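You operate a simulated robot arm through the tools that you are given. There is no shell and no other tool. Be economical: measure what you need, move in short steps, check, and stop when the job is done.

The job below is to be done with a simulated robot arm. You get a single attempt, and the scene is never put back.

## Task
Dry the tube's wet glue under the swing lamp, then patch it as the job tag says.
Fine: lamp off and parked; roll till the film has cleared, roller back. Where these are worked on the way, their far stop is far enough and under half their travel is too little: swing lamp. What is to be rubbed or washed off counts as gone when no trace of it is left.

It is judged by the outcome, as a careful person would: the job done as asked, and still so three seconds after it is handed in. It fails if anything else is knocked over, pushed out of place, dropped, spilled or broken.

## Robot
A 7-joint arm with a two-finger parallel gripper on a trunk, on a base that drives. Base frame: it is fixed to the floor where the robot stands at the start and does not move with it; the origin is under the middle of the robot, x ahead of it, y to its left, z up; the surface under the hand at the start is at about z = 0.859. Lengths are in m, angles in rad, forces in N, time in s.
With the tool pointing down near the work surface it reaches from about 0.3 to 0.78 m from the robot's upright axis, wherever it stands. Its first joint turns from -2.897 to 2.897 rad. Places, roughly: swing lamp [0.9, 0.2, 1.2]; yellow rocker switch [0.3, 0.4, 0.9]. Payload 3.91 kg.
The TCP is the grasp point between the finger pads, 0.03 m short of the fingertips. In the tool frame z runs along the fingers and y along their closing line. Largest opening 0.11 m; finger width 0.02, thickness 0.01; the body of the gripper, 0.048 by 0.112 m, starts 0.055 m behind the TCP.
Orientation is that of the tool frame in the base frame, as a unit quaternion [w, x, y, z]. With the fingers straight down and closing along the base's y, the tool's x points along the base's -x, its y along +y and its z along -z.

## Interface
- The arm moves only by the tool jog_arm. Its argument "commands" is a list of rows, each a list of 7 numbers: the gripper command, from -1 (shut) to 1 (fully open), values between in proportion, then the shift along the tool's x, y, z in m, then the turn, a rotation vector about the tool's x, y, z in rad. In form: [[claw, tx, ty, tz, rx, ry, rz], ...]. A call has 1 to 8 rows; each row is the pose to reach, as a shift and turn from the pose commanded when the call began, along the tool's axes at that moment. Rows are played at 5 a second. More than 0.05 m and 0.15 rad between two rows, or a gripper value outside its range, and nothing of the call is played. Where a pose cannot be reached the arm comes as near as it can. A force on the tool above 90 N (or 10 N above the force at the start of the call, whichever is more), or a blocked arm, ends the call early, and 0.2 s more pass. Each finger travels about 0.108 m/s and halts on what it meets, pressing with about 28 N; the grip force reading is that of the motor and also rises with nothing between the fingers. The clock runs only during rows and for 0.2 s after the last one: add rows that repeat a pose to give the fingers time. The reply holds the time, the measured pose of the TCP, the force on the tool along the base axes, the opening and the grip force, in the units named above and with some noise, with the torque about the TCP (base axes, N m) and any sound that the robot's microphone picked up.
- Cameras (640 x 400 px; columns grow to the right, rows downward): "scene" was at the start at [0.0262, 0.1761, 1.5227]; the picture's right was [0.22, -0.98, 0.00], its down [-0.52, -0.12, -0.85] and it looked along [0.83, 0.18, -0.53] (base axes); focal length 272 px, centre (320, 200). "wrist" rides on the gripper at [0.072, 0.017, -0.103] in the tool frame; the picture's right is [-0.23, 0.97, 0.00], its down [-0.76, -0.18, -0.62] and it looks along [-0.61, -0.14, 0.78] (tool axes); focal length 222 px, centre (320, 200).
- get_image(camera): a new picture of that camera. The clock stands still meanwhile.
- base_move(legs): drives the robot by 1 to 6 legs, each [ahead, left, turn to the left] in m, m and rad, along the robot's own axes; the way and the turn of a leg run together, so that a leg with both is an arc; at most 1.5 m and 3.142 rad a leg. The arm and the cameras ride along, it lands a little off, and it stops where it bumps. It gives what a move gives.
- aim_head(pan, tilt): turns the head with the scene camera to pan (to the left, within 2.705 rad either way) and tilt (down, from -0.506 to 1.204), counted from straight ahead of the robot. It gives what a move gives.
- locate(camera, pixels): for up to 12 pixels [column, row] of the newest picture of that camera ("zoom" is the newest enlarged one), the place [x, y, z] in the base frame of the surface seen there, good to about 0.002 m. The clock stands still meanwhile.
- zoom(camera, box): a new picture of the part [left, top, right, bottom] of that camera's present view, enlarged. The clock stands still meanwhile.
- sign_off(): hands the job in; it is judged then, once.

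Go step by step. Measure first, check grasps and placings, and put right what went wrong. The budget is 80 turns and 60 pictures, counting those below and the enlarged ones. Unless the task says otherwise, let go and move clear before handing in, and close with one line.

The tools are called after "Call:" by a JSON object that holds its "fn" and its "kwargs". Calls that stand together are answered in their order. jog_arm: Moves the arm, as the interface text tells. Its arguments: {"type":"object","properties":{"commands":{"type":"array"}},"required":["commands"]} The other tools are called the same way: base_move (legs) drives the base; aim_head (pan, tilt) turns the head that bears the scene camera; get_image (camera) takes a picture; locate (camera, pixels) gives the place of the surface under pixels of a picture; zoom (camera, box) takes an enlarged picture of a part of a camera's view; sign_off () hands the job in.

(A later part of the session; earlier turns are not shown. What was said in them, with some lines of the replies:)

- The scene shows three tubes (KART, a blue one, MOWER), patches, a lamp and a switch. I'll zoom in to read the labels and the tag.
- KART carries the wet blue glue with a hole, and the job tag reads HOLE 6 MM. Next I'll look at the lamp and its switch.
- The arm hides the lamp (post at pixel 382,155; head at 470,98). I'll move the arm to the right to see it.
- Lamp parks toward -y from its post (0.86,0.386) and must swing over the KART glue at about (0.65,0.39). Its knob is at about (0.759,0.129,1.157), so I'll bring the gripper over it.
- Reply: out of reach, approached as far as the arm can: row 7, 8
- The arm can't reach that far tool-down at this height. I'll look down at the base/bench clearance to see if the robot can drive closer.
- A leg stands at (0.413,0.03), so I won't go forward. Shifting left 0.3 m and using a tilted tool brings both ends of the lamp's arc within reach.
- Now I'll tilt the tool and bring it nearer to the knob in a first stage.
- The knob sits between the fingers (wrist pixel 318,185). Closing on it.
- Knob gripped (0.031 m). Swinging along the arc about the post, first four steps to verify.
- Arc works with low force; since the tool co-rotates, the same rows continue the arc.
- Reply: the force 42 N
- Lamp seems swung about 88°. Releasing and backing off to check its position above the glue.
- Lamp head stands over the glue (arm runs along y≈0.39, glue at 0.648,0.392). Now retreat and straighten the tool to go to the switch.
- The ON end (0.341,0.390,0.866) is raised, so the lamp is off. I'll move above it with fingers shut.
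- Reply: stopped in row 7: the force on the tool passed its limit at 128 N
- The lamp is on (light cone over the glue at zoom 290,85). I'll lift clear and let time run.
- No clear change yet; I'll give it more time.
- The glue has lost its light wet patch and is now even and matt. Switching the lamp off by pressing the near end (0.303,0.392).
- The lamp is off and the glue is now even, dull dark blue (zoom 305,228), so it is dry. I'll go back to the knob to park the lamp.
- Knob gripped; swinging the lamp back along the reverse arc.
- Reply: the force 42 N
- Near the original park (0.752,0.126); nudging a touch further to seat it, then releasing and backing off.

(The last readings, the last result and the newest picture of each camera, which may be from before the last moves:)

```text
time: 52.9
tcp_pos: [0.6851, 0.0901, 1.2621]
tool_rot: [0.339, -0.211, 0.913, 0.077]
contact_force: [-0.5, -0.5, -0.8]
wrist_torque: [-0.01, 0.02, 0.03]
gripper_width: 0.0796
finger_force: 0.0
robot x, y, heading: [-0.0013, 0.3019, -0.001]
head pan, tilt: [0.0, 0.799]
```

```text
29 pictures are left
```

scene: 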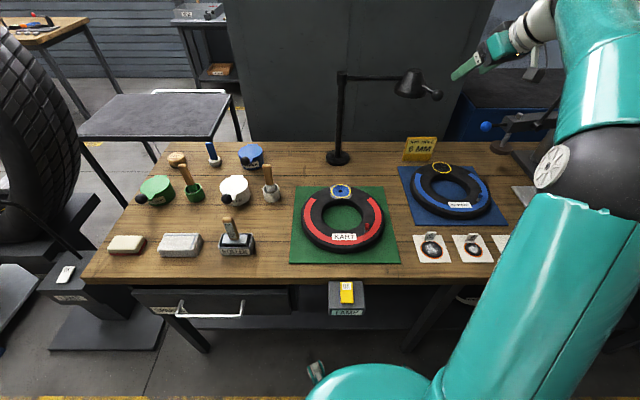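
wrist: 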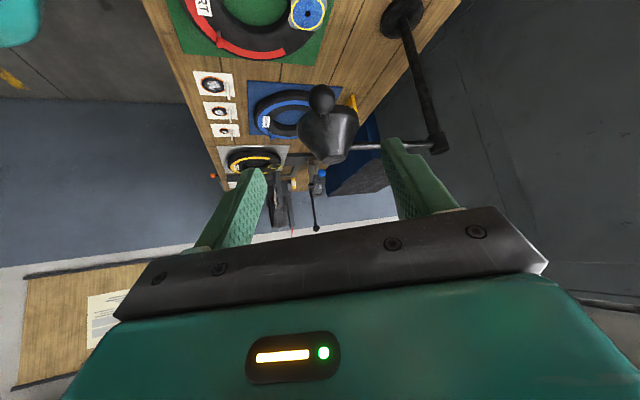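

Call:
{"fn": "locate", "kwargs": {"camera": "scene", "pixels": [[437, 95], [385, 79], [345, 75], [341, 190], [431, 237], [432, 250], [231, 227], [237, 244], [237, 252], [426, 243], [437, 243]]}}

Call:
{"fn": "zoom", "kwargs": {"camera": "scene", "box": [410, 225, 460, 270]}}

Call:
{"fn": "zoom", "kwargs": {"camera": "scene", "box": [205, 205, 275, 265]}}

Call:
{"fn": "zoom", "kwargs": {"camera": "scene", "box": [310, 170, 380, 220]}}

```text
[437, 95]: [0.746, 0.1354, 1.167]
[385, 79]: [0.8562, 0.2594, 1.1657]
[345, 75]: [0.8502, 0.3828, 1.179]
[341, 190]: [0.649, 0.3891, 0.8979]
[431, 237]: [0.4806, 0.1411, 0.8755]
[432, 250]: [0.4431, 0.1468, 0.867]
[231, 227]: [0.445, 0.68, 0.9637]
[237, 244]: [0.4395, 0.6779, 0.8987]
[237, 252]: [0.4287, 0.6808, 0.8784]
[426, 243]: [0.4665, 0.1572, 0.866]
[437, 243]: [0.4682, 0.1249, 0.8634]
```

```text
8.89 times, centred on (435, 248) of scene
```

zoom: 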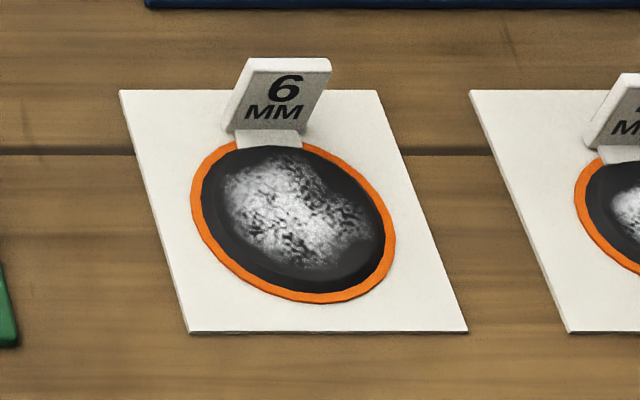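

```text
6.67 times, centred on (240, 235) of scene
```

zoom: 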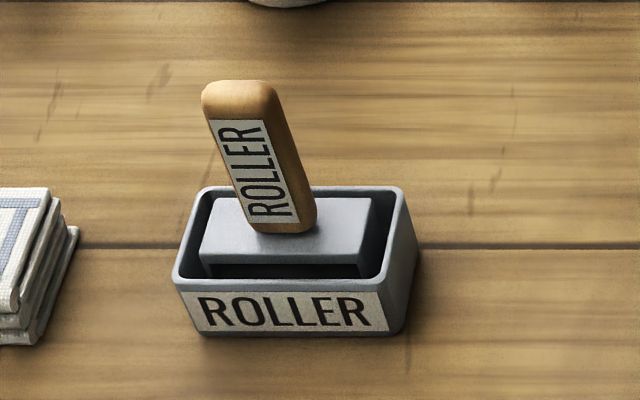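

```text
8.00 times, centred on (345, 195) of scene
```

zoom: 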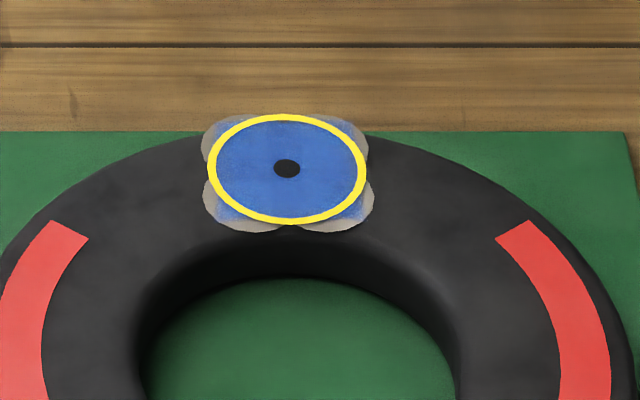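

Lamp parked again, glue dry. Now I'll straighten the tool and go over the 6 MM patch to see its tab from the wrist.

Call:
{"fn": "jog_arm", "kwargs": {"commands": [[0.45, 0.0365, 0.0252, -0.0017, 0, 0.141, 0], [0.45, 0.073, 0.0504, -0.0034, 0, 0.282, 0], [0.45, 0.1095, 0.0756, -0.005, 0, 0.4236, 0], [0.45, 0.146, 0.1, -0.0067, 0, 0.565, 0], [0.45, 0.1825, 0.126, -0.0084, 0, 0.706, 0], [0.45, 0.1825, 0.126, -0.0084, 0, 0.706, 0]]}}

Call:
{"fn": "zoom", "kwargs": {"camera": "wrist", "box": [200, 20, 440, 170]}}

```text
time: 54.3
tcp_pos: [0.4996, 0.1409, 1.1477]
tool_rot: [0.002, -0.226, 0.974, -0.001]
contact_force: [-0.8, -0.4, -0.1]
wrist_torque: [0.0, -0.03, -0.03]
gripper_width: 0.0796
finger_force: 0.0
robot x, y, heading: [-0.0007, 0.301, -0.001]
head pan, tilt: [0.0, 0.799]
```

```text
2.67 times, centred on (320, 95) of wrist
```

zoom: 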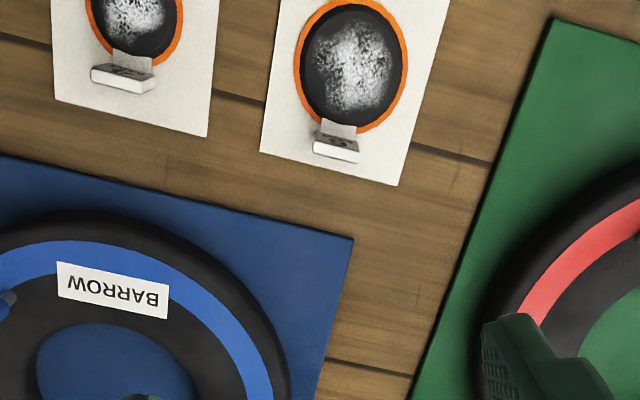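

Call:
{"fn": "locate", "kwargs": {"camera": "zoom", "pixels": [[317, 152], [355, 160], [335, 158], [338, 140], [340, 128], [351, 65], [300, 60], [407, 75], [353, 3], [366, 130], [262, 150], [396, 184]]}}

```text
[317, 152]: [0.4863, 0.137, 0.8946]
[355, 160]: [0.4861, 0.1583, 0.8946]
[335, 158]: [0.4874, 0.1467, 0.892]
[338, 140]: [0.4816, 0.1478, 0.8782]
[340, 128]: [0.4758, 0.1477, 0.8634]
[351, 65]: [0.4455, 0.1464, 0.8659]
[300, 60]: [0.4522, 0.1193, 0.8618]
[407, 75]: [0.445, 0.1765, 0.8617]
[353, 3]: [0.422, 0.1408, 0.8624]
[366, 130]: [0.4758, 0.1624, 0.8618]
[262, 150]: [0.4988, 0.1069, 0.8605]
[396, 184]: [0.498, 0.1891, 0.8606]
```

Patch tab: top at (0.486,0.148,0.895), 0.021 wide in y, disc centre about (0.447,0.148). I'll turn the tool 90° so the fingers close along x and go above the tab.

Call:
{"fn": "jog_arm", "kwargs": {"commands": [[0, 0.0013, 0.0016, 0.0185, 0, 0, -0.1395], [0, 0.0026, 0.0033, 0.037, 0, 0, -0.279], [0, 0.0039, 0.0049, 0.0555, 0, 0, -0.4185], [-0.3, 0.0052, 0.0065, 0.074, 0, 0, -0.558], [-0.3, 0.0065, 0.0081, 0.0925, 0, 0, -0.6975], [-0.3, 0.0078, 0.0098, 0.111, 0, 0, -0.837], [-0.3, 0.0091, 0.0114, 0.13, 0, 0, -0.9765], [-0.3, 0.0104, 0.013, 0.148, 0, 0, -1.116]]}}

Call:
{"fn": "zoom", "kwargs": {"camera": "scene", "box": [310, 170, 380, 220]}}

Call:
{"fn": "locate", "kwargs": {"camera": "zoom", "pixels": [[287, 168], [210, 168], [364, 170], [287, 116], [287, 220], [270, 168], [304, 168]]}}

```text
time: 56.1
tcp_pos: [0.4847, 0.1486, 1.0]
tool_rot: [-0.002, 0.708, -0.706, 0.003]
contact_force: [0.8, -0.1, 0.0]
wrist_torque: [0.01, 0.0, -0.02]
gripper_width: 0.0385
finger_force: 0.1
robot x, y, heading: [0.0016, 0.3014, 0.003]
head pan, tilt: [0.0, 0.799]
```

```text
8.00 times, centred on (345, 195) of scene
```

zoom: 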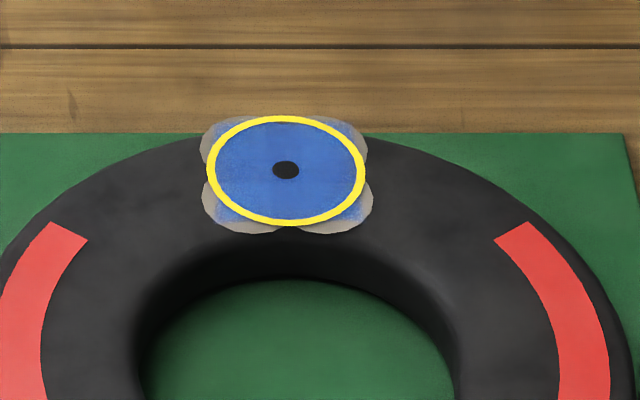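

```text
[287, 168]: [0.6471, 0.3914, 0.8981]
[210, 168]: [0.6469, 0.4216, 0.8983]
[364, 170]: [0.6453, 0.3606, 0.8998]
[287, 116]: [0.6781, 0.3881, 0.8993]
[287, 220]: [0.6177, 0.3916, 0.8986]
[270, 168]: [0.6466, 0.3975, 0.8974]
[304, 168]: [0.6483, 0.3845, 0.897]
```

Hole centre is (0.647,0.391,0.898), ring radius 0.03. Descending to grip the 6 MM tab with the finger tips.

Call:
{"fn": "jog_arm", "kwargs": {"commands": [[-0.3, 0, 0, 0.045, 0, 0, 0], [-0.3, 0, 0, 0.08, 0, 0, 0], [-0.3, 0, 0, 0.096, 0, 0, 0], [-0.6, 0, 0, 0.096, 0, 0, 0], [-1, 0, 0, 0.096, 0, 0, 0], [-1, 0, 0, 0.096, 0, 0, 0], [-1, 0, 0, 0.096, 0, 0, 0]]}}

Call:
{"fn": "get_image", "kwargs": {"camera": "wrist"}}

```text
time: 57.7
tcp_pos: [0.4867, 0.1479, 0.904]
tool_rot: [-0.001, 0.707, -0.707, 0.002]
contact_force: [0.0, -1.8, -0.3]
wrist_torque: [-0.02, 0.0, 0.01]
gripper_width: 0.0046
finger_force: 27.9
robot x, y, heading: [-0.0015, 0.3032, -0.003]
head pan, tilt: [0.0, 0.799]
```

```text
23 pictures are left
```

wrist: 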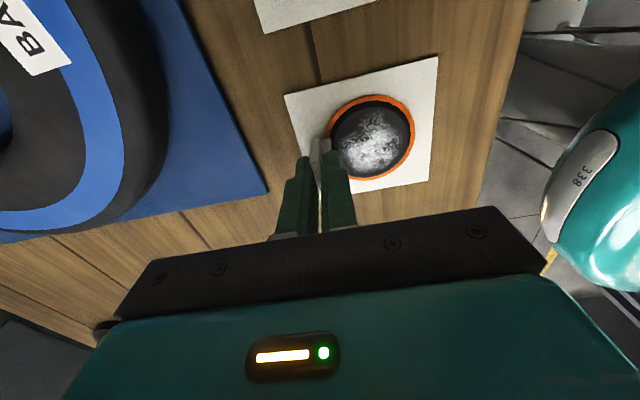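

Tab gripped (4.6 mm). Lifting it off the card.

Call:
{"fn": "jog_arm", "kwargs": {"commands": [[-1, 0, 0, -0.01, 0, 0, 0], [-1, 0, 0, -0.03, 0, 0, 0], [-1, 0, 0, -0.06, 0, 0, 0], [-1, 0, 0, -0.1, 0, 0, 0], [-1, 0, 0, -0.12, 0, 0, 0], [-1, 0, 0, -0.12, 0, 0, 0]]}}

Call:
{"fn": "zoom", "kwargs": {"camera": "wrist", "box": [260, 50, 460, 220]}}

Call:
{"fn": "locate", "kwargs": {"camera": "zoom", "pixels": [[300, 120], [365, 200], [250, 200], [400, 120], [340, 160], [420, 200]]}}

```text
time: 59.1
tcp_pos: [0.4864, 0.1477, 1.0237]
tool_rot: [0.001, -0.707, 0.707, -0.002]
contact_force: [0.5, -0.2, -0.4]
wrist_torque: [-0.03, 0.01, 0.05]
gripper_width: 0.0046
finger_force: 28.5
robot x, y, heading: [0.0024, 0.3024, -0.001]
head pan, tilt: [0.0, 0.799]
```

```text
2.35 times, centred on (360, 135) of wrist
```

zoom: 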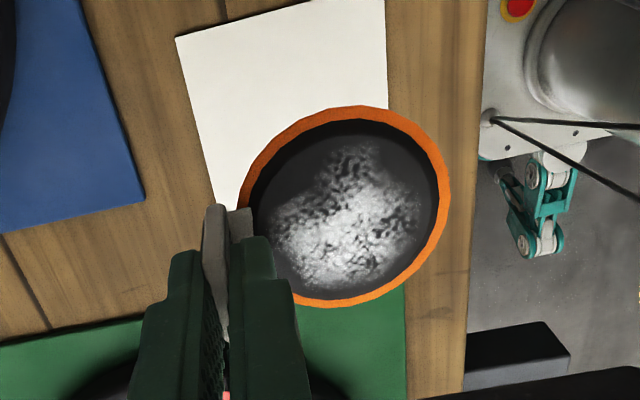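

```text
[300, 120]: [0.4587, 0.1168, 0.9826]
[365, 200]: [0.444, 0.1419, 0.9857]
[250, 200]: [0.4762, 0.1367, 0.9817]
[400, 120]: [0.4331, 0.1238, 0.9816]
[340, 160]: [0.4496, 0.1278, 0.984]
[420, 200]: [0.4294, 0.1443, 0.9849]
```

Patch came off the card cleanly. Measuring the disc rim relative to the TCP.

Call:
{"fn": "locate", "kwargs": {"camera": "zoom", "pixels": [[445, 180], [365, 111], [330, 300], [246, 195], [425, 130], [400, 270], [275, 140]]}}

```text
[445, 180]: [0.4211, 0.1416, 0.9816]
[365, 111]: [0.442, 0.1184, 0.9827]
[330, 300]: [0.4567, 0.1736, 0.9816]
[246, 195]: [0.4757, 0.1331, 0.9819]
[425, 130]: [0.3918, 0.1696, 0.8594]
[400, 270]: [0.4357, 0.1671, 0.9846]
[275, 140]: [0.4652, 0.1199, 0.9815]
```

Disc centre is offset (-0.037,-0.002) from the TCP. Carrying it over the hole.

Call:
{"fn": "jog_arm", "kwargs": {"commands": [[-1, -0.035, -0.0282, 0, 0, 0, 0], [-1, -0.07, -0.0565, 0, 0, 0, 0], [-1, -0.105, -0.0847, 0, 0, 0, 0], [-1, -0.14, -0.1129, 0, 0, 0, 0], [-1, -0.175, -0.1411, 0, 0, 0, 0], [-1, -0.21, -0.1694, 0, 0, 0, 0], [-1, -0.2453, -0.1976, 0, 0, 0, 0], [-1, -0.2453, -0.1976, 0.03, 0, 0, 0]]}}

Call:
{"fn": "zoom", "kwargs": {"camera": "wrist", "box": [260, 50, 460, 220]}}

Call:
{"fn": "locate", "kwargs": {"camera": "zoom", "pixels": [[445, 180], [365, 111], [330, 300], [246, 195], [400, 270], [275, 140]]}}

```text
time: 60.9
tcp_pos: [0.6847, 0.394, 0.9939]
tool_rot: [0.0, 0.707, -0.707, 0.002]
contact_force: [0.5, -0.1, 0.1]
wrist_torque: [-0.02, 0.0, -0.01]
gripper_width: 0.0045
finger_force: 28.3
robot x, y, heading: [-0.0026, 0.3027, 0.001]
head pan, tilt: [0.0, 0.799]
```

```text
2.35 times, centred on (360, 135) of wrist
```

zoom: 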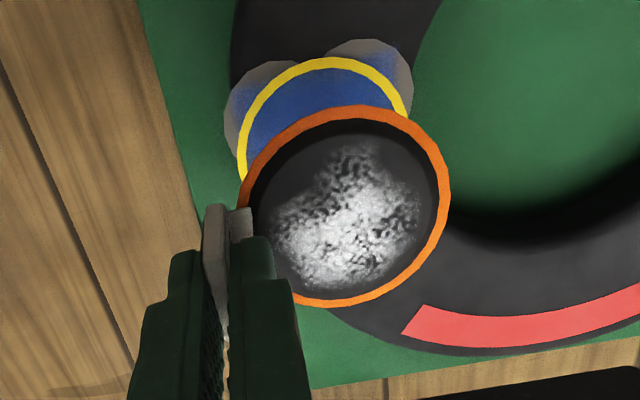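

```text
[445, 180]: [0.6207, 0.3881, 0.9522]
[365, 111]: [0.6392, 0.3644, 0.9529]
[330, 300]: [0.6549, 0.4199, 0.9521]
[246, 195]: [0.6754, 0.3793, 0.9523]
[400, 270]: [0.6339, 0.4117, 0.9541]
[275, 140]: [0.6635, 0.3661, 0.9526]
```

Disc centre is now at about (0.648,0.392), over the hole. Lowering and pressing lightly.

Call:
{"fn": "jog_arm", "kwargs": {"commands": [[-1, 0, 0.001, 0.03, 0, 0, 0], [-1, 0, 0.001, 0.045, 0, 0, 0], [-1, 0, 0.001, 0.051, 0, 0, 0], [-1, 0, 0.001, 0.054, 0, 0, 0], [-1, 0, 0.001, 0.056, 0, 0, 0], [-1, 0, 0.001, 0.056, 0, 0, 0]]}}

```text
time: 62.3
tcp_pos: [0.6837, 0.3931, 0.9387]
tool_rot: [0.001, -0.707, 0.707, -0.004]
contact_force: [-1.0, -0.5, 4.0]
wrist_torque: [-0.03, 0.15, -0.02]
gripper_width: 0.0048
finger_force: 28.1
robot x, y, heading: [-0.0009, 0.3, 0.002]
head pan, tilt: [0.0, 0.799]
```

Light contact (4 N). Opening a little and lifting straight up.

Call:
{"fn": "jog_arm", "kwargs": {"commands": [[-0.9, 0, 0, 0, 0, 0, 0], [-0.6, 0, 0, 0, 0, 0, 0], [-0.5, 0, 0, 0, 0, 0, 0], [-0.5, 0, 0, -0.02, 0, 0, 0], [-0.5, 0, 0, -0.05, 0, 0, 0], [-0.5, 0, 0, -0.1, 0, 0, 0]]}}

Call:
{"fn": "zoom", "kwargs": {"camera": "wrist", "box": [240, 20, 460, 200]}}

```text
time: 63.7
tcp_pos: [0.6828, 0.3917, 1.0389]
tool_rot: [0.001, -0.707, 0.707, -0.002]
contact_force: [0.6, 0.0, -0.2]
wrist_torque: [0.03, 0.03, 0.04]
gripper_width: 0.0275
finger_force: 0.1
robot x, y, heading: [-0.0017, 0.2996, -0.001]
head pan, tilt: [0.0, 0.799]
```

```text
2.22 times, centred on (350, 110) of wrist
```

zoom: 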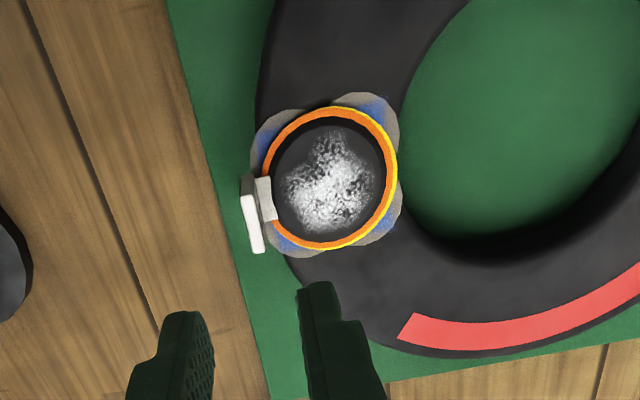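

Patch is seated with its orange rim nearly on the yellow ring. Now measuring the roller, while the arm moves up and left.

Call:
{"fn": "jog_arm", "kwargs": {"commands": [[0, -0.02, 0.03, -0.03, 0, 0, 0.14], [0, -0.04, 0.06, -0.06, 0, 0, 0.28], [0, -0.06, 0.09, -0.09, 0, 0, 0.42], [0, -0.09, 0.12, -0.1, 0, 0, 0.56], [0, -0.12, 0.15, -0.1, 0, 0, 0.7]]}}

Call:
{"fn": "zoom", "kwargs": {"camera": "scene", "box": [205, 205, 275, 265]}}

Call:
{"fn": "locate", "kwargs": {"camera": "zoom", "pixels": [[237, 87], [215, 110], [265, 100], [265, 212], [310, 210], [240, 212], [215, 225], [365, 220], [355, 200], [180, 275], [390, 280], [395, 190]]}}

```text
time: 64.9
tcp_pos: [0.5331, 0.5127, 1.1378]
tool_rot: [0.001, -0.421, 0.907, -0.001]
contact_force: [0.4, -0.5, 0.6]
wrist_torque: [0.01, 0.02, -0.04]
gripper_width: 0.055
finger_force: 0.0
robot x, y, heading: [-0.0012, 0.2976, -0.001]
head pan, tilt: [0.0, 0.799]
```

```text
6.67 times, centred on (240, 235) of scene
```

zoom: 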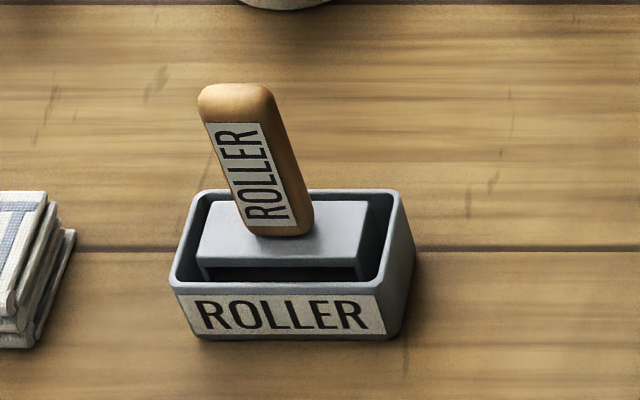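

```text
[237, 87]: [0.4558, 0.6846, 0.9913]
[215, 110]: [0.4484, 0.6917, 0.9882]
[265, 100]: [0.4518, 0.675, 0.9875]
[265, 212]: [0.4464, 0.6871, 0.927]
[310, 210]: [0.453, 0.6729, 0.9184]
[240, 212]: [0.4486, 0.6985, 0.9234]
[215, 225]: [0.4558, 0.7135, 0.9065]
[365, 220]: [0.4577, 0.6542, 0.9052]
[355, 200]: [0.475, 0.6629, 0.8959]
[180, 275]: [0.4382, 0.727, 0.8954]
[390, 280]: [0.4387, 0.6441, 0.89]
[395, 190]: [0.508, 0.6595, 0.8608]
```

Roller handle is upright at about (0.457,0.685), z 0.91–0.99, cradle aligned with the axes. Moving above it with yaw 0.

Call:
{"fn": "jog_arm", "kwargs": {"commands": [[0, -0.0118, 0.0241, 0.007, 0, 0, 0.124], [0, -0.0235, 0.0483, 0.014, 0, 0, 0.248], [0, -0.0353, 0.0724, 0.021, 0, 0, 0.372], [0, -0.047, 0.0966, 0.027, 0, 0, 0.497], [0, -0.0588, 0.1207, 0.034, 0, 0, 0.621], [0, -0.0705, 0.1449, 0.041, 0, 0, 0.745], [0, -0.0823, 0.169, 0.048, 0, 0, 0.869], [0, -0.0823, 0.169, 0.048, 0, 0, 0.869]]}}

Call:
{"fn": "zoom", "kwargs": {"camera": "wrist", "box": [240, 30, 400, 190]}}

```text
time: 66.7
tcp_pos: [0.4554, 0.686, 1.0891]
tool_rot: [0.003, 0.001, 1.0, -0.001]
contact_force: [-0.7, 0.0, -0.2]
wrist_torque: [-0.04, -0.04, -0.02]
gripper_width: 0.0551
finger_force: 0.0
robot x, y, heading: [-0.0011, 0.2972, 0.001]
head pan, tilt: [0.0, 0.799]
```

```text
2.50 times, centred on (320, 110) of wrist
```

zoom: 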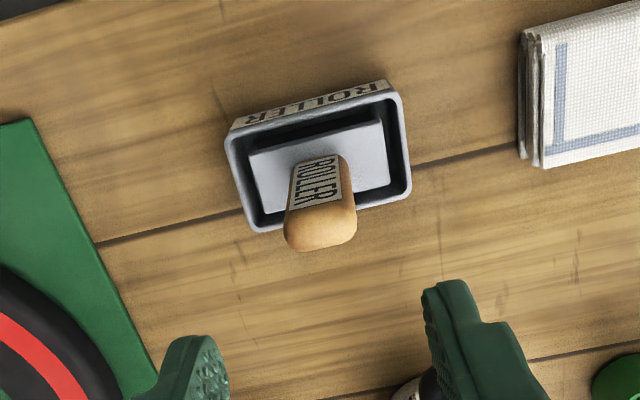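

Call:
{"fn": "locate", "kwargs": {"camera": "zoom", "pixels": [[290, 225], [350, 218], [325, 245], [320, 215], [255, 160], [380, 128], [262, 208], [385, 180], [232, 140], [395, 95], [260, 225], [408, 190]]}}

```text
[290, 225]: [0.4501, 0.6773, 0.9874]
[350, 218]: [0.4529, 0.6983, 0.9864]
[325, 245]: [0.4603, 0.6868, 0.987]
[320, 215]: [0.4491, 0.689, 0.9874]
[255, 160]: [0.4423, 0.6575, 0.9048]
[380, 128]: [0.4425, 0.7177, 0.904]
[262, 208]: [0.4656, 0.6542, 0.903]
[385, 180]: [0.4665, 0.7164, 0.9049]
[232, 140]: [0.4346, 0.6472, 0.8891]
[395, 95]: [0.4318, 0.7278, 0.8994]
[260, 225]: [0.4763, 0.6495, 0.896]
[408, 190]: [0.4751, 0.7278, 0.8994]
```

Handle centred at (0.454,0.688); block 0.027 × 0.063. Descending and gripping.

Call:
{"fn": "jog_arm", "kwargs": {"commands": [[0, 0.001, 0.002, 0.05, 0, 0, 0], [0, 0.001, 0.002, 0.095, 0, 0, 0], [0, 0.001, 0.002, 0.134, 0, 0, 0], [-0.5, 0.001, 0.002, 0.134, 0, 0, 0], [-1, 0.001, 0.002, 0.134, 0, 0, 0], [-1, 0.001, 0.002, 0.134, 0, 0, 0], [-1, 0.001, 0.002, 0.134, 0, 0, 0]]}}

Call:
{"fn": "jog_arm", "kwargs": {"commands": [[-1, 0, 0, -0.02, 0, 0, 0], [-1, 0, 0, -0.05, 0, 0, 0], [-1, 0, 0, -0.09, 0, 0, 0], [-1, 0, 0, -0.13, 0, 0, 0], [-1, 0, 0, -0.13, 0, 0, 0]]}}

Call:
{"fn": "aim_head", "kwargs": {"pan": 0.4, "tilt": 0.8}}

Call:
{"fn": "get_image", "kwargs": {"camera": "scene"}}

```text
time: 68.3
tcp_pos: [0.4565, 0.6873, 0.9543]
tool_rot: [0.004, -0.001, 1.0, -0.001]
contact_force: [1.1, 0.4, 0.7]
wrist_torque: [0.08, -0.02, -0.05]
gripper_width: 0.028
finger_force: 28.3
robot x, y, heading: [-0.0014, 0.3053, -0.001]
head pan, tilt: [0.0, 0.799]
```

```text
time: 69.5
tcp_pos: [0.4558, 0.6875, 1.0845]
tool_rot: [0.002, -0.001, 1.0, 0.0]
contact_force: [-1.1, -1.0, -1.8]
wrist_torque: [0.01, -0.03, 0.04]
gripper_width: 0.0278
finger_force: 27.6
robot x, y, heading: [-0.0017, 0.2997, 0.001]
head pan, tilt: [0.0, 0.799]
```

```text
time: 70.4
tcp_pos: [0.455, 0.6863, 1.0824]
tool_rot: [0.003, -0.001, 1.0, -0.002]
contact_force: [-0.1, -0.2, -1.2]
wrist_torque: [-0.01, -0.01, -0.02]
gripper_width: 0.0277
finger_force: 28.0
robot x, y, heading: [0.0011, 0.2995, 0.004]
head pan, tilt: [0.4, 0.799]
```

```text
17 pictures are left
```

scene: 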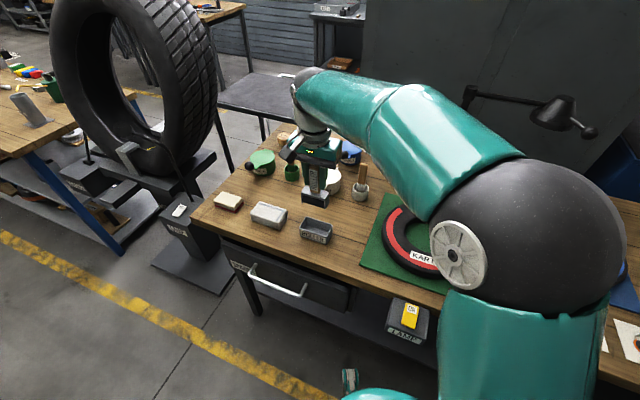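

Call:
{"fn": "zoom", "kwargs": {"camera": "scene", "box": [285, 155, 355, 215]}}

Call:
{"fn": "locate", "kwargs": {"camera": "zoom", "pixels": [[220, 360], [320, 470], [220, 390], [300, 395], [290, 310], [180, 320], [270, 340], [270, 300]]}}

```text
6.67 times, centred on (320, 185) of scene
```

zoom: 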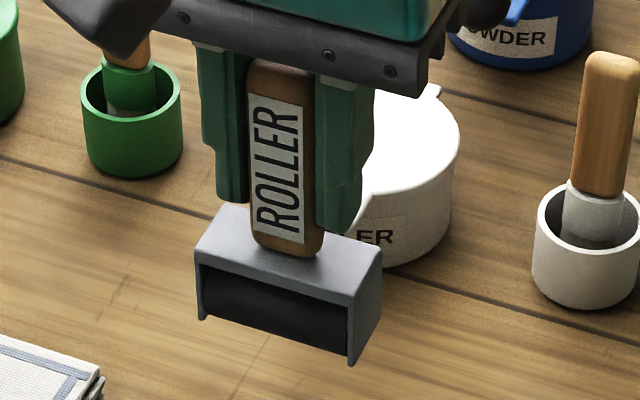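

```text
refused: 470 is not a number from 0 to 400
```

The roller cylinder runs along the long side between cheeks. Measuring its bottom.

Call:
{"fn": "locate", "kwargs": {"camera": "zoom", "pixels": [[352, 362], [345, 350], [270, 335], [220, 318], [200, 315], [270, 300], [220, 290], [290, 265]]}}

```text
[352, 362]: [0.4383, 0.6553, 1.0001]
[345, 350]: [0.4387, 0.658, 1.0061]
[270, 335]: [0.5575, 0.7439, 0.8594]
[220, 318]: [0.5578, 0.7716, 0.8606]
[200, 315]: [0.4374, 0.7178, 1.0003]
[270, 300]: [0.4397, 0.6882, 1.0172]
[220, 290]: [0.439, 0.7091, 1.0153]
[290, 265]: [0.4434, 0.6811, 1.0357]
```

Roller bottom is about 0.084 below the TCP. Carrying it up and over to the patch, turning it 90° so it rolls along y, clear of the tab on the +x side.

Call:
{"fn": "jog_arm", "kwargs": {"commands": [[-1, -0.0234, -0.037, -0.02, 0, 0, -0.14], [-1, -0.0468, -0.074, -0.04, 0, 0, -0.28], [-1, -0.0701, -0.111, -0.05, 0, 0, -0.42], [-1, -0.0935, -0.148, -0.06, 0, 0, -0.56], [-1, -0.1169, -0.185, -0.06, 0, 0, -0.7], [-1, -0.14, -0.222, -0.05, 0, 0, -0.84], [-1, -0.1636, -0.259, -0.03, 0, 0, -0.98], [-1, -0.187, -0.296, -0.01, 0, 0, -1.12]]}}

Call:
{"fn": "jog_arm", "kwargs": {"commands": [[-1, 0, 0, 0.01, 0, 0, -0.12], [-1, 0, 0, 0.02, 0, 0, -0.24], [-1, 0, 0, 0.03, 0, 0, -0.36], [-1, 0, 0, 0.04, 0, 0, -0.451], [-1, 0, 0, 0.04, 0, 0, -0.451]]}}

Call:
{"fn": "aim_head", "kwargs": {"pan": 0.1, "tilt": 0.8}}

Call:
{"fn": "get_image", "kwargs": {"camera": "scene"}}

```text
time: 72.2
tcp_pos: [0.6428, 0.3918, 1.0956]
tool_rot: [0.002, -0.533, 0.846, -0.002]
contact_force: [-0.6, 0.3, -1.9]
wrist_torque: [-0.04, 0.0, -0.02]
gripper_width: 0.0279
finger_force: 28.1
robot x, y, heading: [-0.0028, 0.3034, -0.003]
head pan, tilt: [0.4, 0.799]
```

```text
time: 73.4
tcp_pos: [0.6431, 0.3896, 1.0546]
tool_rot: [-0.002, 0.708, -0.706, 0.001]
contact_force: [0.8, 0.6, -0.7]
wrist_torque: [0.0, -0.05, -0.03]
gripper_width: 0.028
finger_force: 27.4
robot x, y, heading: [0.0008, 0.3042, -0.001]
head pan, tilt: [0.4, 0.799]
```

```text
time: 74.2
tcp_pos: [0.6437, 0.3905, 1.0563]
tool_rot: [-0.001, 0.708, -0.706, 0.004]
contact_force: [-0.1, -0.1, -2.0]
wrist_torque: [-0.01, 0.01, 0.0]
gripper_width: 0.0277
finger_force: 28.0
robot x, y, heading: [0.0003, 0.3003, 0.004]
head pan, tilt: [0.099, 0.799]
```

```text
15 pictures are left
```

scene: 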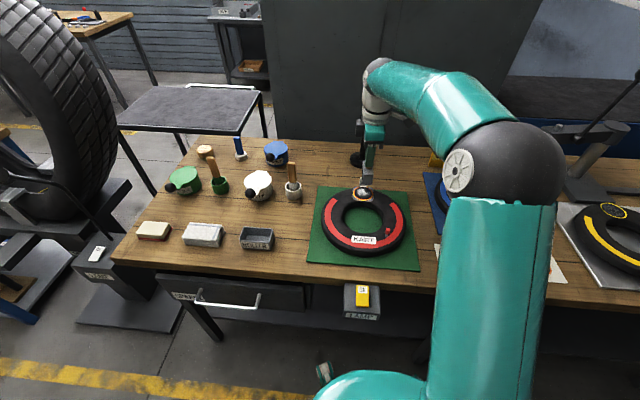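

Call:
{"fn": "zoom", "kwargs": {"camera": "scene", "box": [335, 160, 405, 220]}}

Call:
{"fn": "locate", "kwargs": {"camera": "zoom", "pixels": [[285, 205], [285, 120], [280, 60], [300, 10], [283, 160]]}}

```text
6.67 times, centred on (370, 190) of scene
```

zoom: 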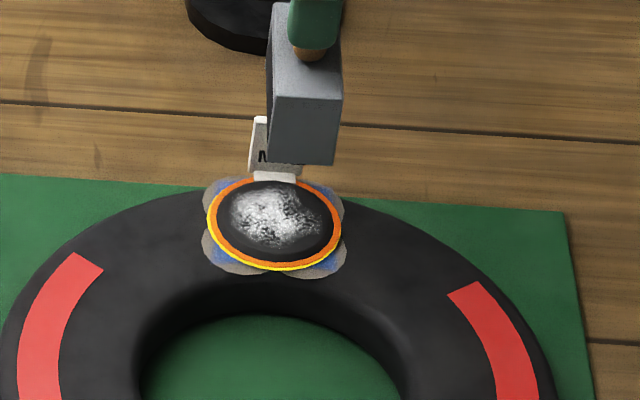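

```text
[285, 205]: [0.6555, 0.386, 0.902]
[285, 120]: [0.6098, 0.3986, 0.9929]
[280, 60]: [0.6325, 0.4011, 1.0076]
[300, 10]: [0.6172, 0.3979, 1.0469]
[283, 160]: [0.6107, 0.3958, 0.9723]
```

Roller spans x 0.610–0.674, clear of the tab. Descending to contact on the patch.

Call:
{"fn": "jog_arm", "kwargs": {"commands": [[-1, 0, 0, 0.04, 0, 0, 0], [-1, 0, 0, 0.06, 0, 0, 0], [-1, 0, 0, 0.066, 0, 0, 0], [-1, 0, 0, 0.069, 0, 0, 0], [-1, 0, 0, 0.071, 0, 0, 0], [-1, 0, 0, 0.071, 0, 0, 0]]}}

```text
time: 75.6
tcp_pos: [0.6429, 0.3916, 0.9866]
tool_rot: [-0.002, 0.707, -0.707, 0.003]
contact_force: [-1.5, 0.3, 26.0]
wrist_torque: [0.0, 0.2, 0.0]
gripper_width: 0.0274
finger_force: 28.0
robot x, y, heading: [0.0002, 0.3016, -0.004]
head pan, tilt: [0.099, 0.799]
```

Contact at 26 N. Rolling back and forth.

Call:
{"fn": "jog_arm", "kwargs": {"commands": [[-1, 0.017, 0, 0, 0, 0, 0], [-1, 0.034, 0, 0, 0, 0, 0], [-1, 0.017, 0, 0, 0, 0, 0], [-1, 0, 0, 0, 0, 0, 0], [-1, -0.017, 0, 0, 0, 0, 0], [-1, -0.034, 0, 0, 0, 0, 0], [-1, -0.017, 0, 0, 0, 0, 0], [-1, 0, 0, 0, 0, 0, 0]]}}

Call:
{"fn": "jog_arm", "kwargs": {"commands": [[-1, 0.017, 0, 0, 0, 0, 0], [-1, 0.034, 0, 0, 0, 0, 0], [-1, 0.017, 0, 0, 0, 0, 0], [-1, 0, 0, 0, 0, 0, 0], [-1, -0.017, 0, 0, 0, 0, 0], [-1, -0.034, 0, 0, 0, 0, 0], [-1, -0.034, 0, -0.02, 0, 0, 0], [-1, -0.034, 0, -0.06, 0, 0, 0]]}}

Call:
{"fn": "zoom", "kwargs": {"camera": "scene", "box": [335, 160, 405, 220]}}

```text
time: 77.4
tcp_pos: [0.6438, 0.3916, 0.9847]
tool_rot: [0.0, 0.708, -0.707, 0.002]
contact_force: [-0.8, -2.0, 0.4]
wrist_torque: [-0.14, 0.02, -0.02]
gripper_width: 0.0275
finger_force: 28.2
robot x, y, heading: [0.0043, 0.3015, 0.0]
head pan, tilt: [0.099, 0.799]
```

```text
time: 79.2
tcp_pos: [0.6429, 0.4271, 1.0443]
tool_rot: [-0.001, 0.708, -0.706, 0.002]
contact_force: [0.2, 0.7, -0.6]
wrist_torque: [0.0, 0.0, -0.01]
gripper_width: 0.0278
finger_force: 27.9
robot x, y, heading: [0.0008, 0.3004, 0.0]
head pan, tilt: [0.099, 0.799]
```

```text
6.67 times, centred on (370, 190) of scene
```

zoom: 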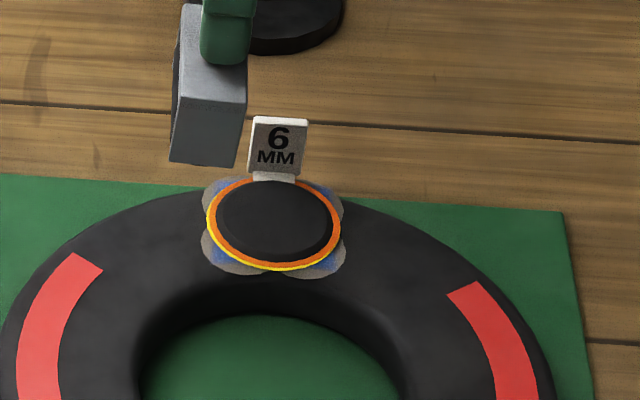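

The film looks cleared. A tight zoom to check for traces before returning the roller.

Call:
{"fn": "zoom", "kwargs": {"camera": "scene", "box": [352, 183, 376, 203]}}

Call:
{"fn": "jog_arm", "kwargs": {"commands": [[-1, -0.01, 0.005, -0.04, 0, 0, 0.14], [-1, -0.02, 0.01, -0.07, 0, 0, 0.28], [-1, -0.03, 0.02, -0.08, 0, 0, 0.42], [-1, -0.04, 0.03, -0.08, 0, 0, 0.56], [-1, -0.05, 0.04, -0.08, 0, 0, 0.7], [-1, -0.06, 0.05, -0.08, 0, 0, 0.84], [-1, -0.07, 0.06, -0.08, 0, 0, 0.98], [-1, -0.08, 0.07, -0.08, 0, 0, 1.12]]}}

```text
16.00 times, centred on (364, 193) of scene
```

zoom: 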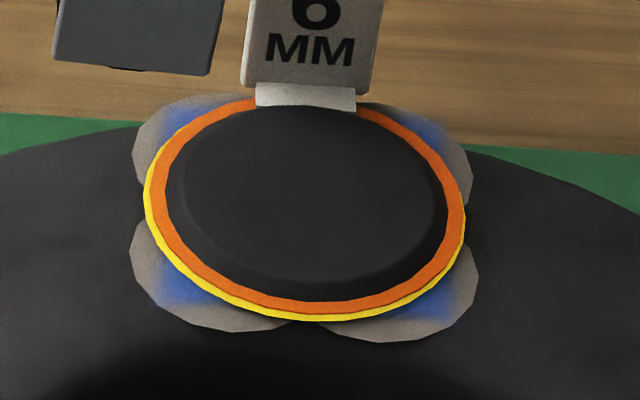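

```text
time: 81.0
tcp_pos: [0.5724, 0.5052, 1.1236]
tool_rot: [0.003, -0.222, 0.975, -0.001]
contact_force: [0.9, 0.8, -1.3]
wrist_torque: [-0.03, 0.01, -0.02]
gripper_width: 0.0279
finger_force: 28.7
robot x, y, heading: [-0.0033, 0.3034, -0.0]
head pan, tilt: [0.099, 0.799]
```

No trace left. Carrying the roller back over its cradle.

Call:
{"fn": "jog_arm", "kwargs": {"commands": [[-1, 0.0044, 0.0358, 0, 0, 0, 0.0746], [-1, 0.0087, 0.0715, 0, 0, 0, 0.1492], [-1, 0.0131, 0.1073, 0, 0, 0, 0.2238], [-1, 0.0174, 0.143, 0, 0, 0, 0.2985], [-1, 0.0218, 0.1788, 0, 0, 0, 0.373], [-1, 0.0261, 0.2145, 0.02, 0, 0, 0.4477], [-1, 0.0261, 0.2145, 0.06, 0, 0, 0.4477], [-1, 0.0261, 0.2145, 0.06, 0, 0, 0.4477]]}}

Call:
{"fn": "aim_head", "kwargs": {"pan": 0.4, "tilt": 0.8}}

Call:
{"fn": "zoom", "kwargs": {"camera": "scene", "box": [280, 165, 370, 255]}}

Call:
{"fn": "locate", "kwargs": {"camera": "zoom", "pixels": [[300, 220], [200, 160], [240, 300], [340, 300], [250, 100]]}}

```text
time: 82.8
tcp_pos: [0.4555, 0.6878, 1.0627]
tool_rot: [0.003, -0.001, 1.0, 0.0]
contact_force: [0.3, -0.2, -0.9]
wrist_torque: [-0.01, 0.02, 0.01]
gripper_width: 0.028
finger_force: 28.0
robot x, y, heading: [0.0027, 0.3022, -0.001]
head pan, tilt: [0.099, 0.799]
```

```text
time: 83.6
tcp_pos: [0.4563, 0.6866, 1.0643]
tool_rot: [0.003, -0.002, 1.0, 0.0]
contact_force: [0.2, -0.4, -1.3]
wrist_torque: [0.01, 0.03, -0.04]
gripper_width: 0.0276
finger_force: 28.0
robot x, y, heading: [-0.0006, 0.3007, -0.001]
head pan, tilt: [0.4, 0.799]
```

```text
4.44 times, centred on (325, 210) of scene
```

zoom: 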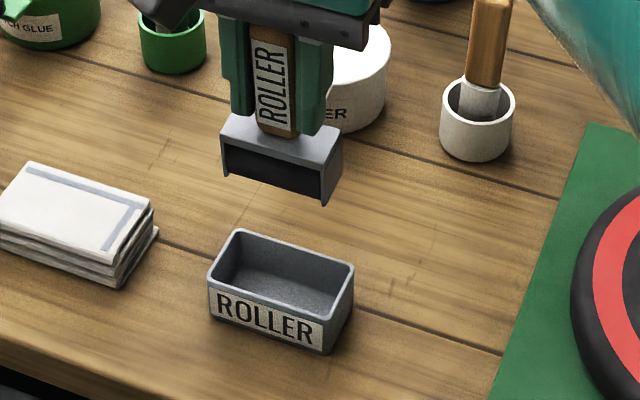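

```text
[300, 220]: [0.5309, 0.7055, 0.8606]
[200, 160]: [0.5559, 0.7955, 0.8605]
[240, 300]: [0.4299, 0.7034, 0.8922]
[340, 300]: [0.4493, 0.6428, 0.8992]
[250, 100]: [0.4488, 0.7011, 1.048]
```

Aligned over the cradle; lowering until it rests.

Call:
{"fn": "jog_arm", "kwargs": {"commands": [[-1, 0, 0.0005, 0.05, 0, 0, 0], [-1, 0, 0.0005, 0.08, 0, 0, 0], [-1, 0, 0.0005, 0.1, 0, 0, 0], [-1, 0, 0.0005, 0.106, 0, 0, 0], [-1, 0, 0.0005, 0.109, 0, 0, 0], [-1, 0, 0.0005, 0.11, 0, 0, 0]]}}

```text
time: 84.6
tcp_pos: [0.457, 0.6891, 0.9681]
tool_rot: [0.01, -0.004, 1.0, 0.005]
contact_force: [-10.1, -3.0, 23.0]
wrist_torque: [-0.95, 0.2, -0.36]
gripper_width: 0.0279
finger_force: 28.0
robot x, y, heading: [0.0014, 0.3019, -0.0]
head pan, tilt: [0.4, 0.799]
stopped in row 5: the force on the tool passed its limit at 97 N (the readings are from after the stop); the commanded pose is now the measured one
```

It met something about 10 mm early. Looking closely.

Call:
{"fn": "zoom", "kwargs": {"camera": "scene", "box": [290, 185, 350, 245]}}

Call:
{"fn": "locate", "kwargs": {"camera": "zoom", "pixels": [[205, 205], [390, 290], [195, 170], [290, 235], [250, 190], [378, 240], [365, 260], [260, 260], [385, 215]]}}

```text
6.67 times, centred on (320, 215) of scene
```

zoom: 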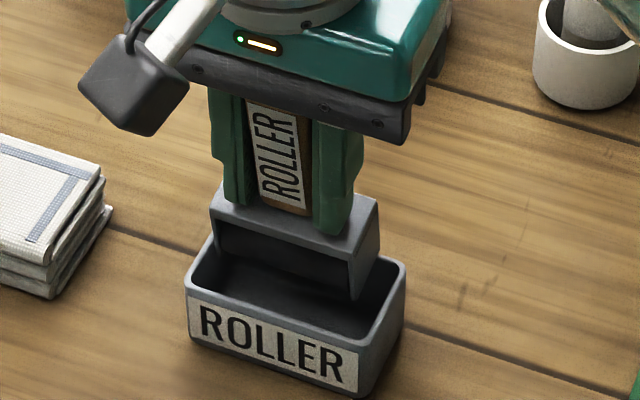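

```text
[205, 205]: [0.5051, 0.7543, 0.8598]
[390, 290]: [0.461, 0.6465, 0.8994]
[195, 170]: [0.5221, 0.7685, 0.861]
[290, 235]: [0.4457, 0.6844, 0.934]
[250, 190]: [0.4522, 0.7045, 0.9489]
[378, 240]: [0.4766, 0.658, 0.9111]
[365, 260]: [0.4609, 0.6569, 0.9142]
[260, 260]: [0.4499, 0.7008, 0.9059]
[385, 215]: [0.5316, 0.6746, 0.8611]
```

The roller has shifted in the grip and sits on the back rim. Lifting out and measuring it.

Call:
{"fn": "jog_arm", "kwargs": {"commands": [[-1, 0, 0, -0.02, 0, 0, 0], [-1, 0, 0, -0.05, 0, 0, 0], [-1, 0, 0, -0.08, 0, 0, 0], [-1, 0, 0, -0.08, 0, 0, 0]]}}

Call:
{"fn": "zoom", "kwargs": {"camera": "scene", "box": [290, 165, 360, 245]}}

```text
time: 85.6
tcp_pos: [0.4571, 0.6887, 1.0462]
tool_rot: [0.008, -0.002, 1.0, 0.003]
contact_force: [0.4, -0.5, -1.2]
wrist_torque: [0.02, 0.02, -0.03]
gripper_width: 0.0279
finger_force: 27.9
robot x, y, heading: [0.003, 0.2992, 0.003]
head pan, tilt: [0.4, 0.799]
```

```text
5.00 times, centred on (325, 205) of scene
```

zoom: 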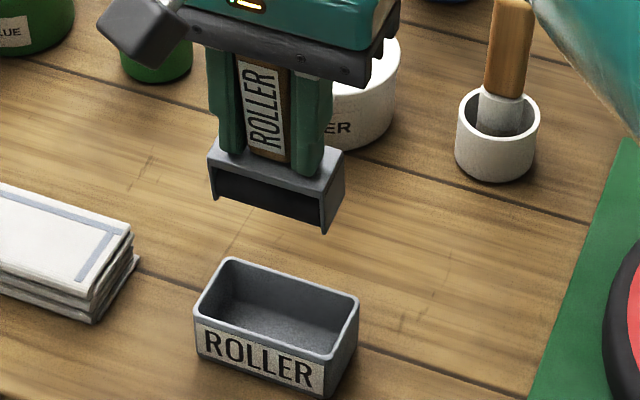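

Call:
{"fn": "locate", "kwargs": {"camera": "zoom", "pixels": [[327, 230], [343, 200], [325, 190], [340, 155], [215, 160], [213, 195], [205, 310], [327, 358], [356, 298], [232, 262], [268, 140], [245, 140]]}}

```text
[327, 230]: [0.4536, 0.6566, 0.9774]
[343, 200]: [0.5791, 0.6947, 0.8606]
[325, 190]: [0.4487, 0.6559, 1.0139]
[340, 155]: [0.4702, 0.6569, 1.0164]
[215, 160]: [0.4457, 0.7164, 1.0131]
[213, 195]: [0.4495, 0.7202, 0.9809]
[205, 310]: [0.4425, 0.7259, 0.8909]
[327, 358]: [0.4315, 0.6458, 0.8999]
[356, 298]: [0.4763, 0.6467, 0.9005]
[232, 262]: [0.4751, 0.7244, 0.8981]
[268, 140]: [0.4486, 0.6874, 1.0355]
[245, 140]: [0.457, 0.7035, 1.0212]
```

The roller is tilted about 0.15 rad and slid up about 15 mm in the grip. I'll tilt the tool to set the roller upright and re-centre.

Call:
{"fn": "jog_arm", "kwargs": {"commands": [[-1, 0.001, -0.0005, 0, 0, 0.05, 0], [-1, 0.0015, -0.001, 0, 0, 0.1, 0], [-1, 0.0018, -0.001, 0, 0, 0.15, 0], [-1, 0.0018, -0.001, 0, 0, 0.15, 0]]}}

Call:
{"fn": "zoom", "kwargs": {"camera": "scene", "box": [290, 165, 360, 245]}}

Call:
{"fn": "locate", "kwargs": {"camera": "zoom", "pixels": [[319, 228], [322, 215], [325, 190], [320, 182], [335, 170], [338, 155], [215, 165], [213, 190], [222, 147], [330, 200], [340, 190]]}}

```text
time: 86.6
tcp_pos: [0.456, 0.6871, 1.0454]
tool_rot: [-0.066, -0.003, 0.998, 0.004]
contact_force: [-0.5, 0.1, -1.7]
wrist_torque: [-0.01, 0.02, 0.03]
gripper_width: 0.0278
finger_force: 27.9
robot x, y, heading: [0.0016, 0.2962, 0.0]
head pan, tilt: [0.4, 0.799]
```

```text
5.00 times, centred on (325, 205) of scene
```

zoom: 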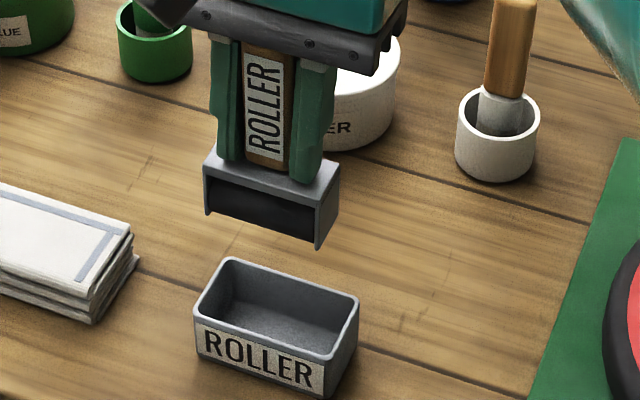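

```text
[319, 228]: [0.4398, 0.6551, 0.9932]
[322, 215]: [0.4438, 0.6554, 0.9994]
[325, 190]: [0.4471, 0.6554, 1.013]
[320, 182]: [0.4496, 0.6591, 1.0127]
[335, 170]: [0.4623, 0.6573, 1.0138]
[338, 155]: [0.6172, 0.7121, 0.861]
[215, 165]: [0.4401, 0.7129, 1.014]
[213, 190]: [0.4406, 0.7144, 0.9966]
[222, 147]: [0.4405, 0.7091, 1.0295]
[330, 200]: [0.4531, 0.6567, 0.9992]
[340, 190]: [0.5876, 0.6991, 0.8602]
```

Roller is upright now (front face x≈0.440 at all heights) and centred. Lowering gently.

Call:
{"fn": "jog_arm", "kwargs": {"commands": [[-1, -0.0053, 0, 0.0397, 0, 0, 0], [-1, -0.0092, 0, 0.0694, 0, 0, 0], [-1, -0.0112, 0, 0.0843, 0, 0, 0], [-1, -0.0125, 0, 0.0942, 0, 0, 0], [-1, -0.0132, 0, 0.0991, 0, 0, 0], [-1, -0.0137, 0, 0.1031, 0, 0, 0]]}}

Call:
{"fn": "zoom", "kwargs": {"camera": "scene", "box": [290, 175, 360, 245]}}

```text
time: 88.0
tcp_pos: [0.4559, 0.6874, 0.9408]
tool_rot: [-0.067, -0.003, 0.998, 0.004]
contact_force: [-0.6, 0.7, -1.2]
wrist_torque: [-0.03, 0.02, 0.02]
gripper_width: 0.0279
finger_force: 28.2
robot x, y, heading: [0.0033, 0.3037, -0.001]
head pan, tilt: [0.4, 0.799]
```

```text
5.71 times, centred on (325, 210) of scene
```

zoom: 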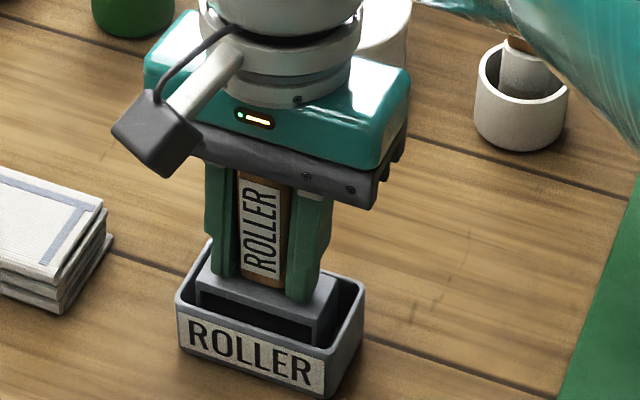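

It's inside the cradle with no contact yet. Lowering the last millimetres.

Call:
{"fn": "jog_arm", "kwargs": {"commands": [[-1, -0.0003, 0, 0.002, 0, 0, 0], [-1, -0.0005, 0, 0.004, 0, 0, 0], [-1, -0.0007, 0, 0.0055, 0, 0, 0], [-1, -0.0007, 0, 0.0055, 0, 0, 0]]}}

```text
time: 89.0
tcp_pos: [0.4542, 0.6883, 0.9367]
tool_rot: [-0.065, -0.003, 0.998, 0.003]
contact_force: [-1.9, -3.8, 21.5]
wrist_torque: [-0.92, 0.14, -0.07]
gripper_width: 0.0275
finger_force: 28.2
robot x, y, heading: [0.0015, 0.2998, -0.001]
head pan, tilt: [0.4, 0.799]
```

Resting (21 N). Releasing and rising straight up.

Call:
{"fn": "jog_arm", "kwargs": {"commands": [[-0.5, 0, 0, 0, 0, 0, 0], [-0.1, 0, 0, 0, 0, 0, 0], [-0.1, 0, 0, 0, 0, 0, 0], [-0.1, 0.0026, 0, -0.02, 0, 0, 0], [-0.1, 0.0066, 0, -0.05, 0, 0, 0], [-0.1, 0.012, 0, -0.09, 0, 0, 0], [-0.1, 0.0173, 0, -0.13, 0, 0, 0], [-0.1, 0.0226, 0, -0.17, 0, 0, 0]]}}

Call:
{"fn": "get_image", "kwargs": {"camera": "scene"}}

```text
time: 90.8
tcp_pos: [0.4545, 0.6866, 1.1069]
tool_rot: [-0.066, -0.002, 0.998, 0.002]
contact_force: [0.4, 0.2, 0.0]
wrist_torque: [0.03, -0.02, -0.03]
gripper_width: 0.0495
finger_force: 0.0
robot x, y, heading: [-0.0013, 0.3017, -0.006]
head pan, tilt: [0.4, 0.799]
```

```text
6 pictures are left
```

scene: 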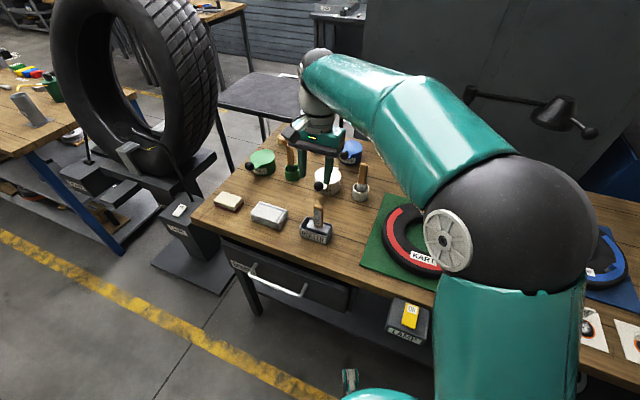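

Roller is back in its cradle (315,230). Moving the arm clear and taking a final look at the lamp, patch and roller.

Call:
{"fn": "jog_arm", "kwargs": {"commands": [[0, 0.03, 0, -0.04, 0, 0, 0], [0, 0.06, 0, -0.08, 0, 0, 0], [0, 0.08, 0, -0.12, 0, 0, 0], [0, 0.1, 0, -0.16, 0, 0, 0]]}}

Call:
{"fn": "aim_head", "kwargs": {"pan": 0.1, "tilt": 0.7}}

Call:
{"fn": "get_image", "kwargs": {"camera": "scene"}}

```text
time: 91.8
tcp_pos: [0.3796, 0.6854, 1.2778]
tool_rot: [-0.067, -0.003, 0.998, 0.003]
contact_force: [-0.1, -0.3, -0.8]
wrist_torque: [-0.02, 0.05, 0.02]
gripper_width: 0.055
finger_force: 0.1
robot x, y, heading: [0.003, 0.3029, -0.002]
head pan, tilt: [0.4, 0.799]
```

```text
time: 92.6
tcp_pos: [0.3787, 0.6862, 1.2772]
tool_rot: [-0.066, -0.003, 0.998, 0.003]
contact_force: [-0.1, 0.7, 0.3]
wrist_torque: [-0.02, 0.0, -0.02]
gripper_width: 0.0549
finger_force: 0.0
robot x, y, heading: [-0.0023, 0.2996, 0.006]
head pan, tilt: [0.099, 0.7]
```

```text
5 pictures are left
```

scene: 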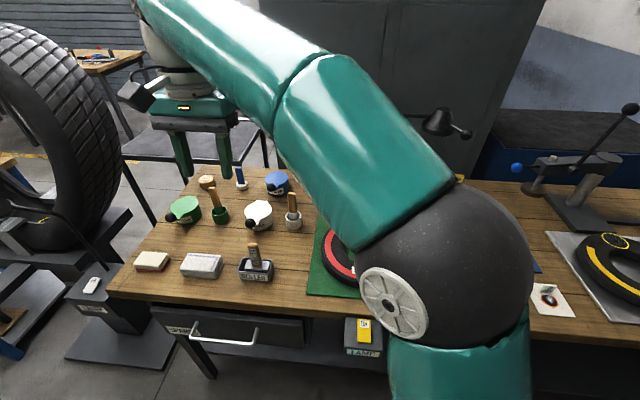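

Call:
{"fn": "locate", "kwargs": {"camera": "scene", "pixels": [[465, 133], [440, 120], [423, 119], [440, 108]]}}

Call:
{"fn": "zoom", "kwargs": {"camera": "scene", "box": [225, 230, 295, 290]}}

Call:
{"fn": "zoom", "kwargs": {"camera": "scene", "box": [340, 310, 390, 365]}}

```text
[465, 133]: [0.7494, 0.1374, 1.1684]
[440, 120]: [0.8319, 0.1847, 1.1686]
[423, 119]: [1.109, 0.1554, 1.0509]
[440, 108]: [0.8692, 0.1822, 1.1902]
```

```text
6.67 times, centred on (260, 260) of scene
```

zoom: 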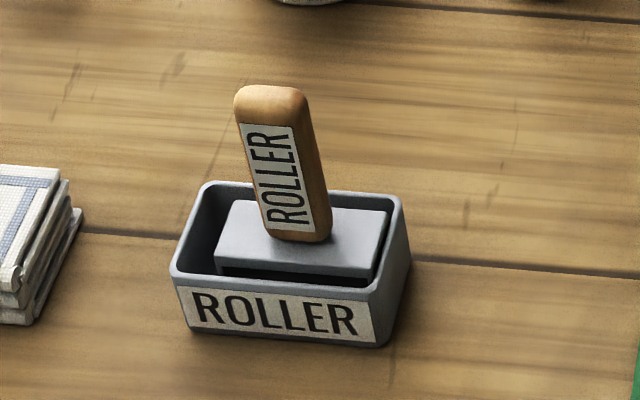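

```text
7.27 times, centred on (365, 338) of scene
```

zoom: 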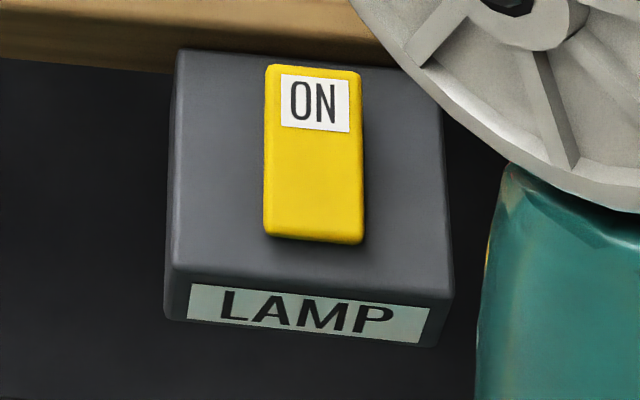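

The lamp is back at its park spot and off, the roller sits level in its cradle, and the patch is on with its film cleared. Handing in.

Call:
{"fn": "sign_off", "kwargs": {}}

```text
The job is handed in.
```

The KART tube's glue was dried under the lamp. It now has the 6 MM patch, rolled until the film cleared; the lamp is off and parked, and the roller is back in its cradle.
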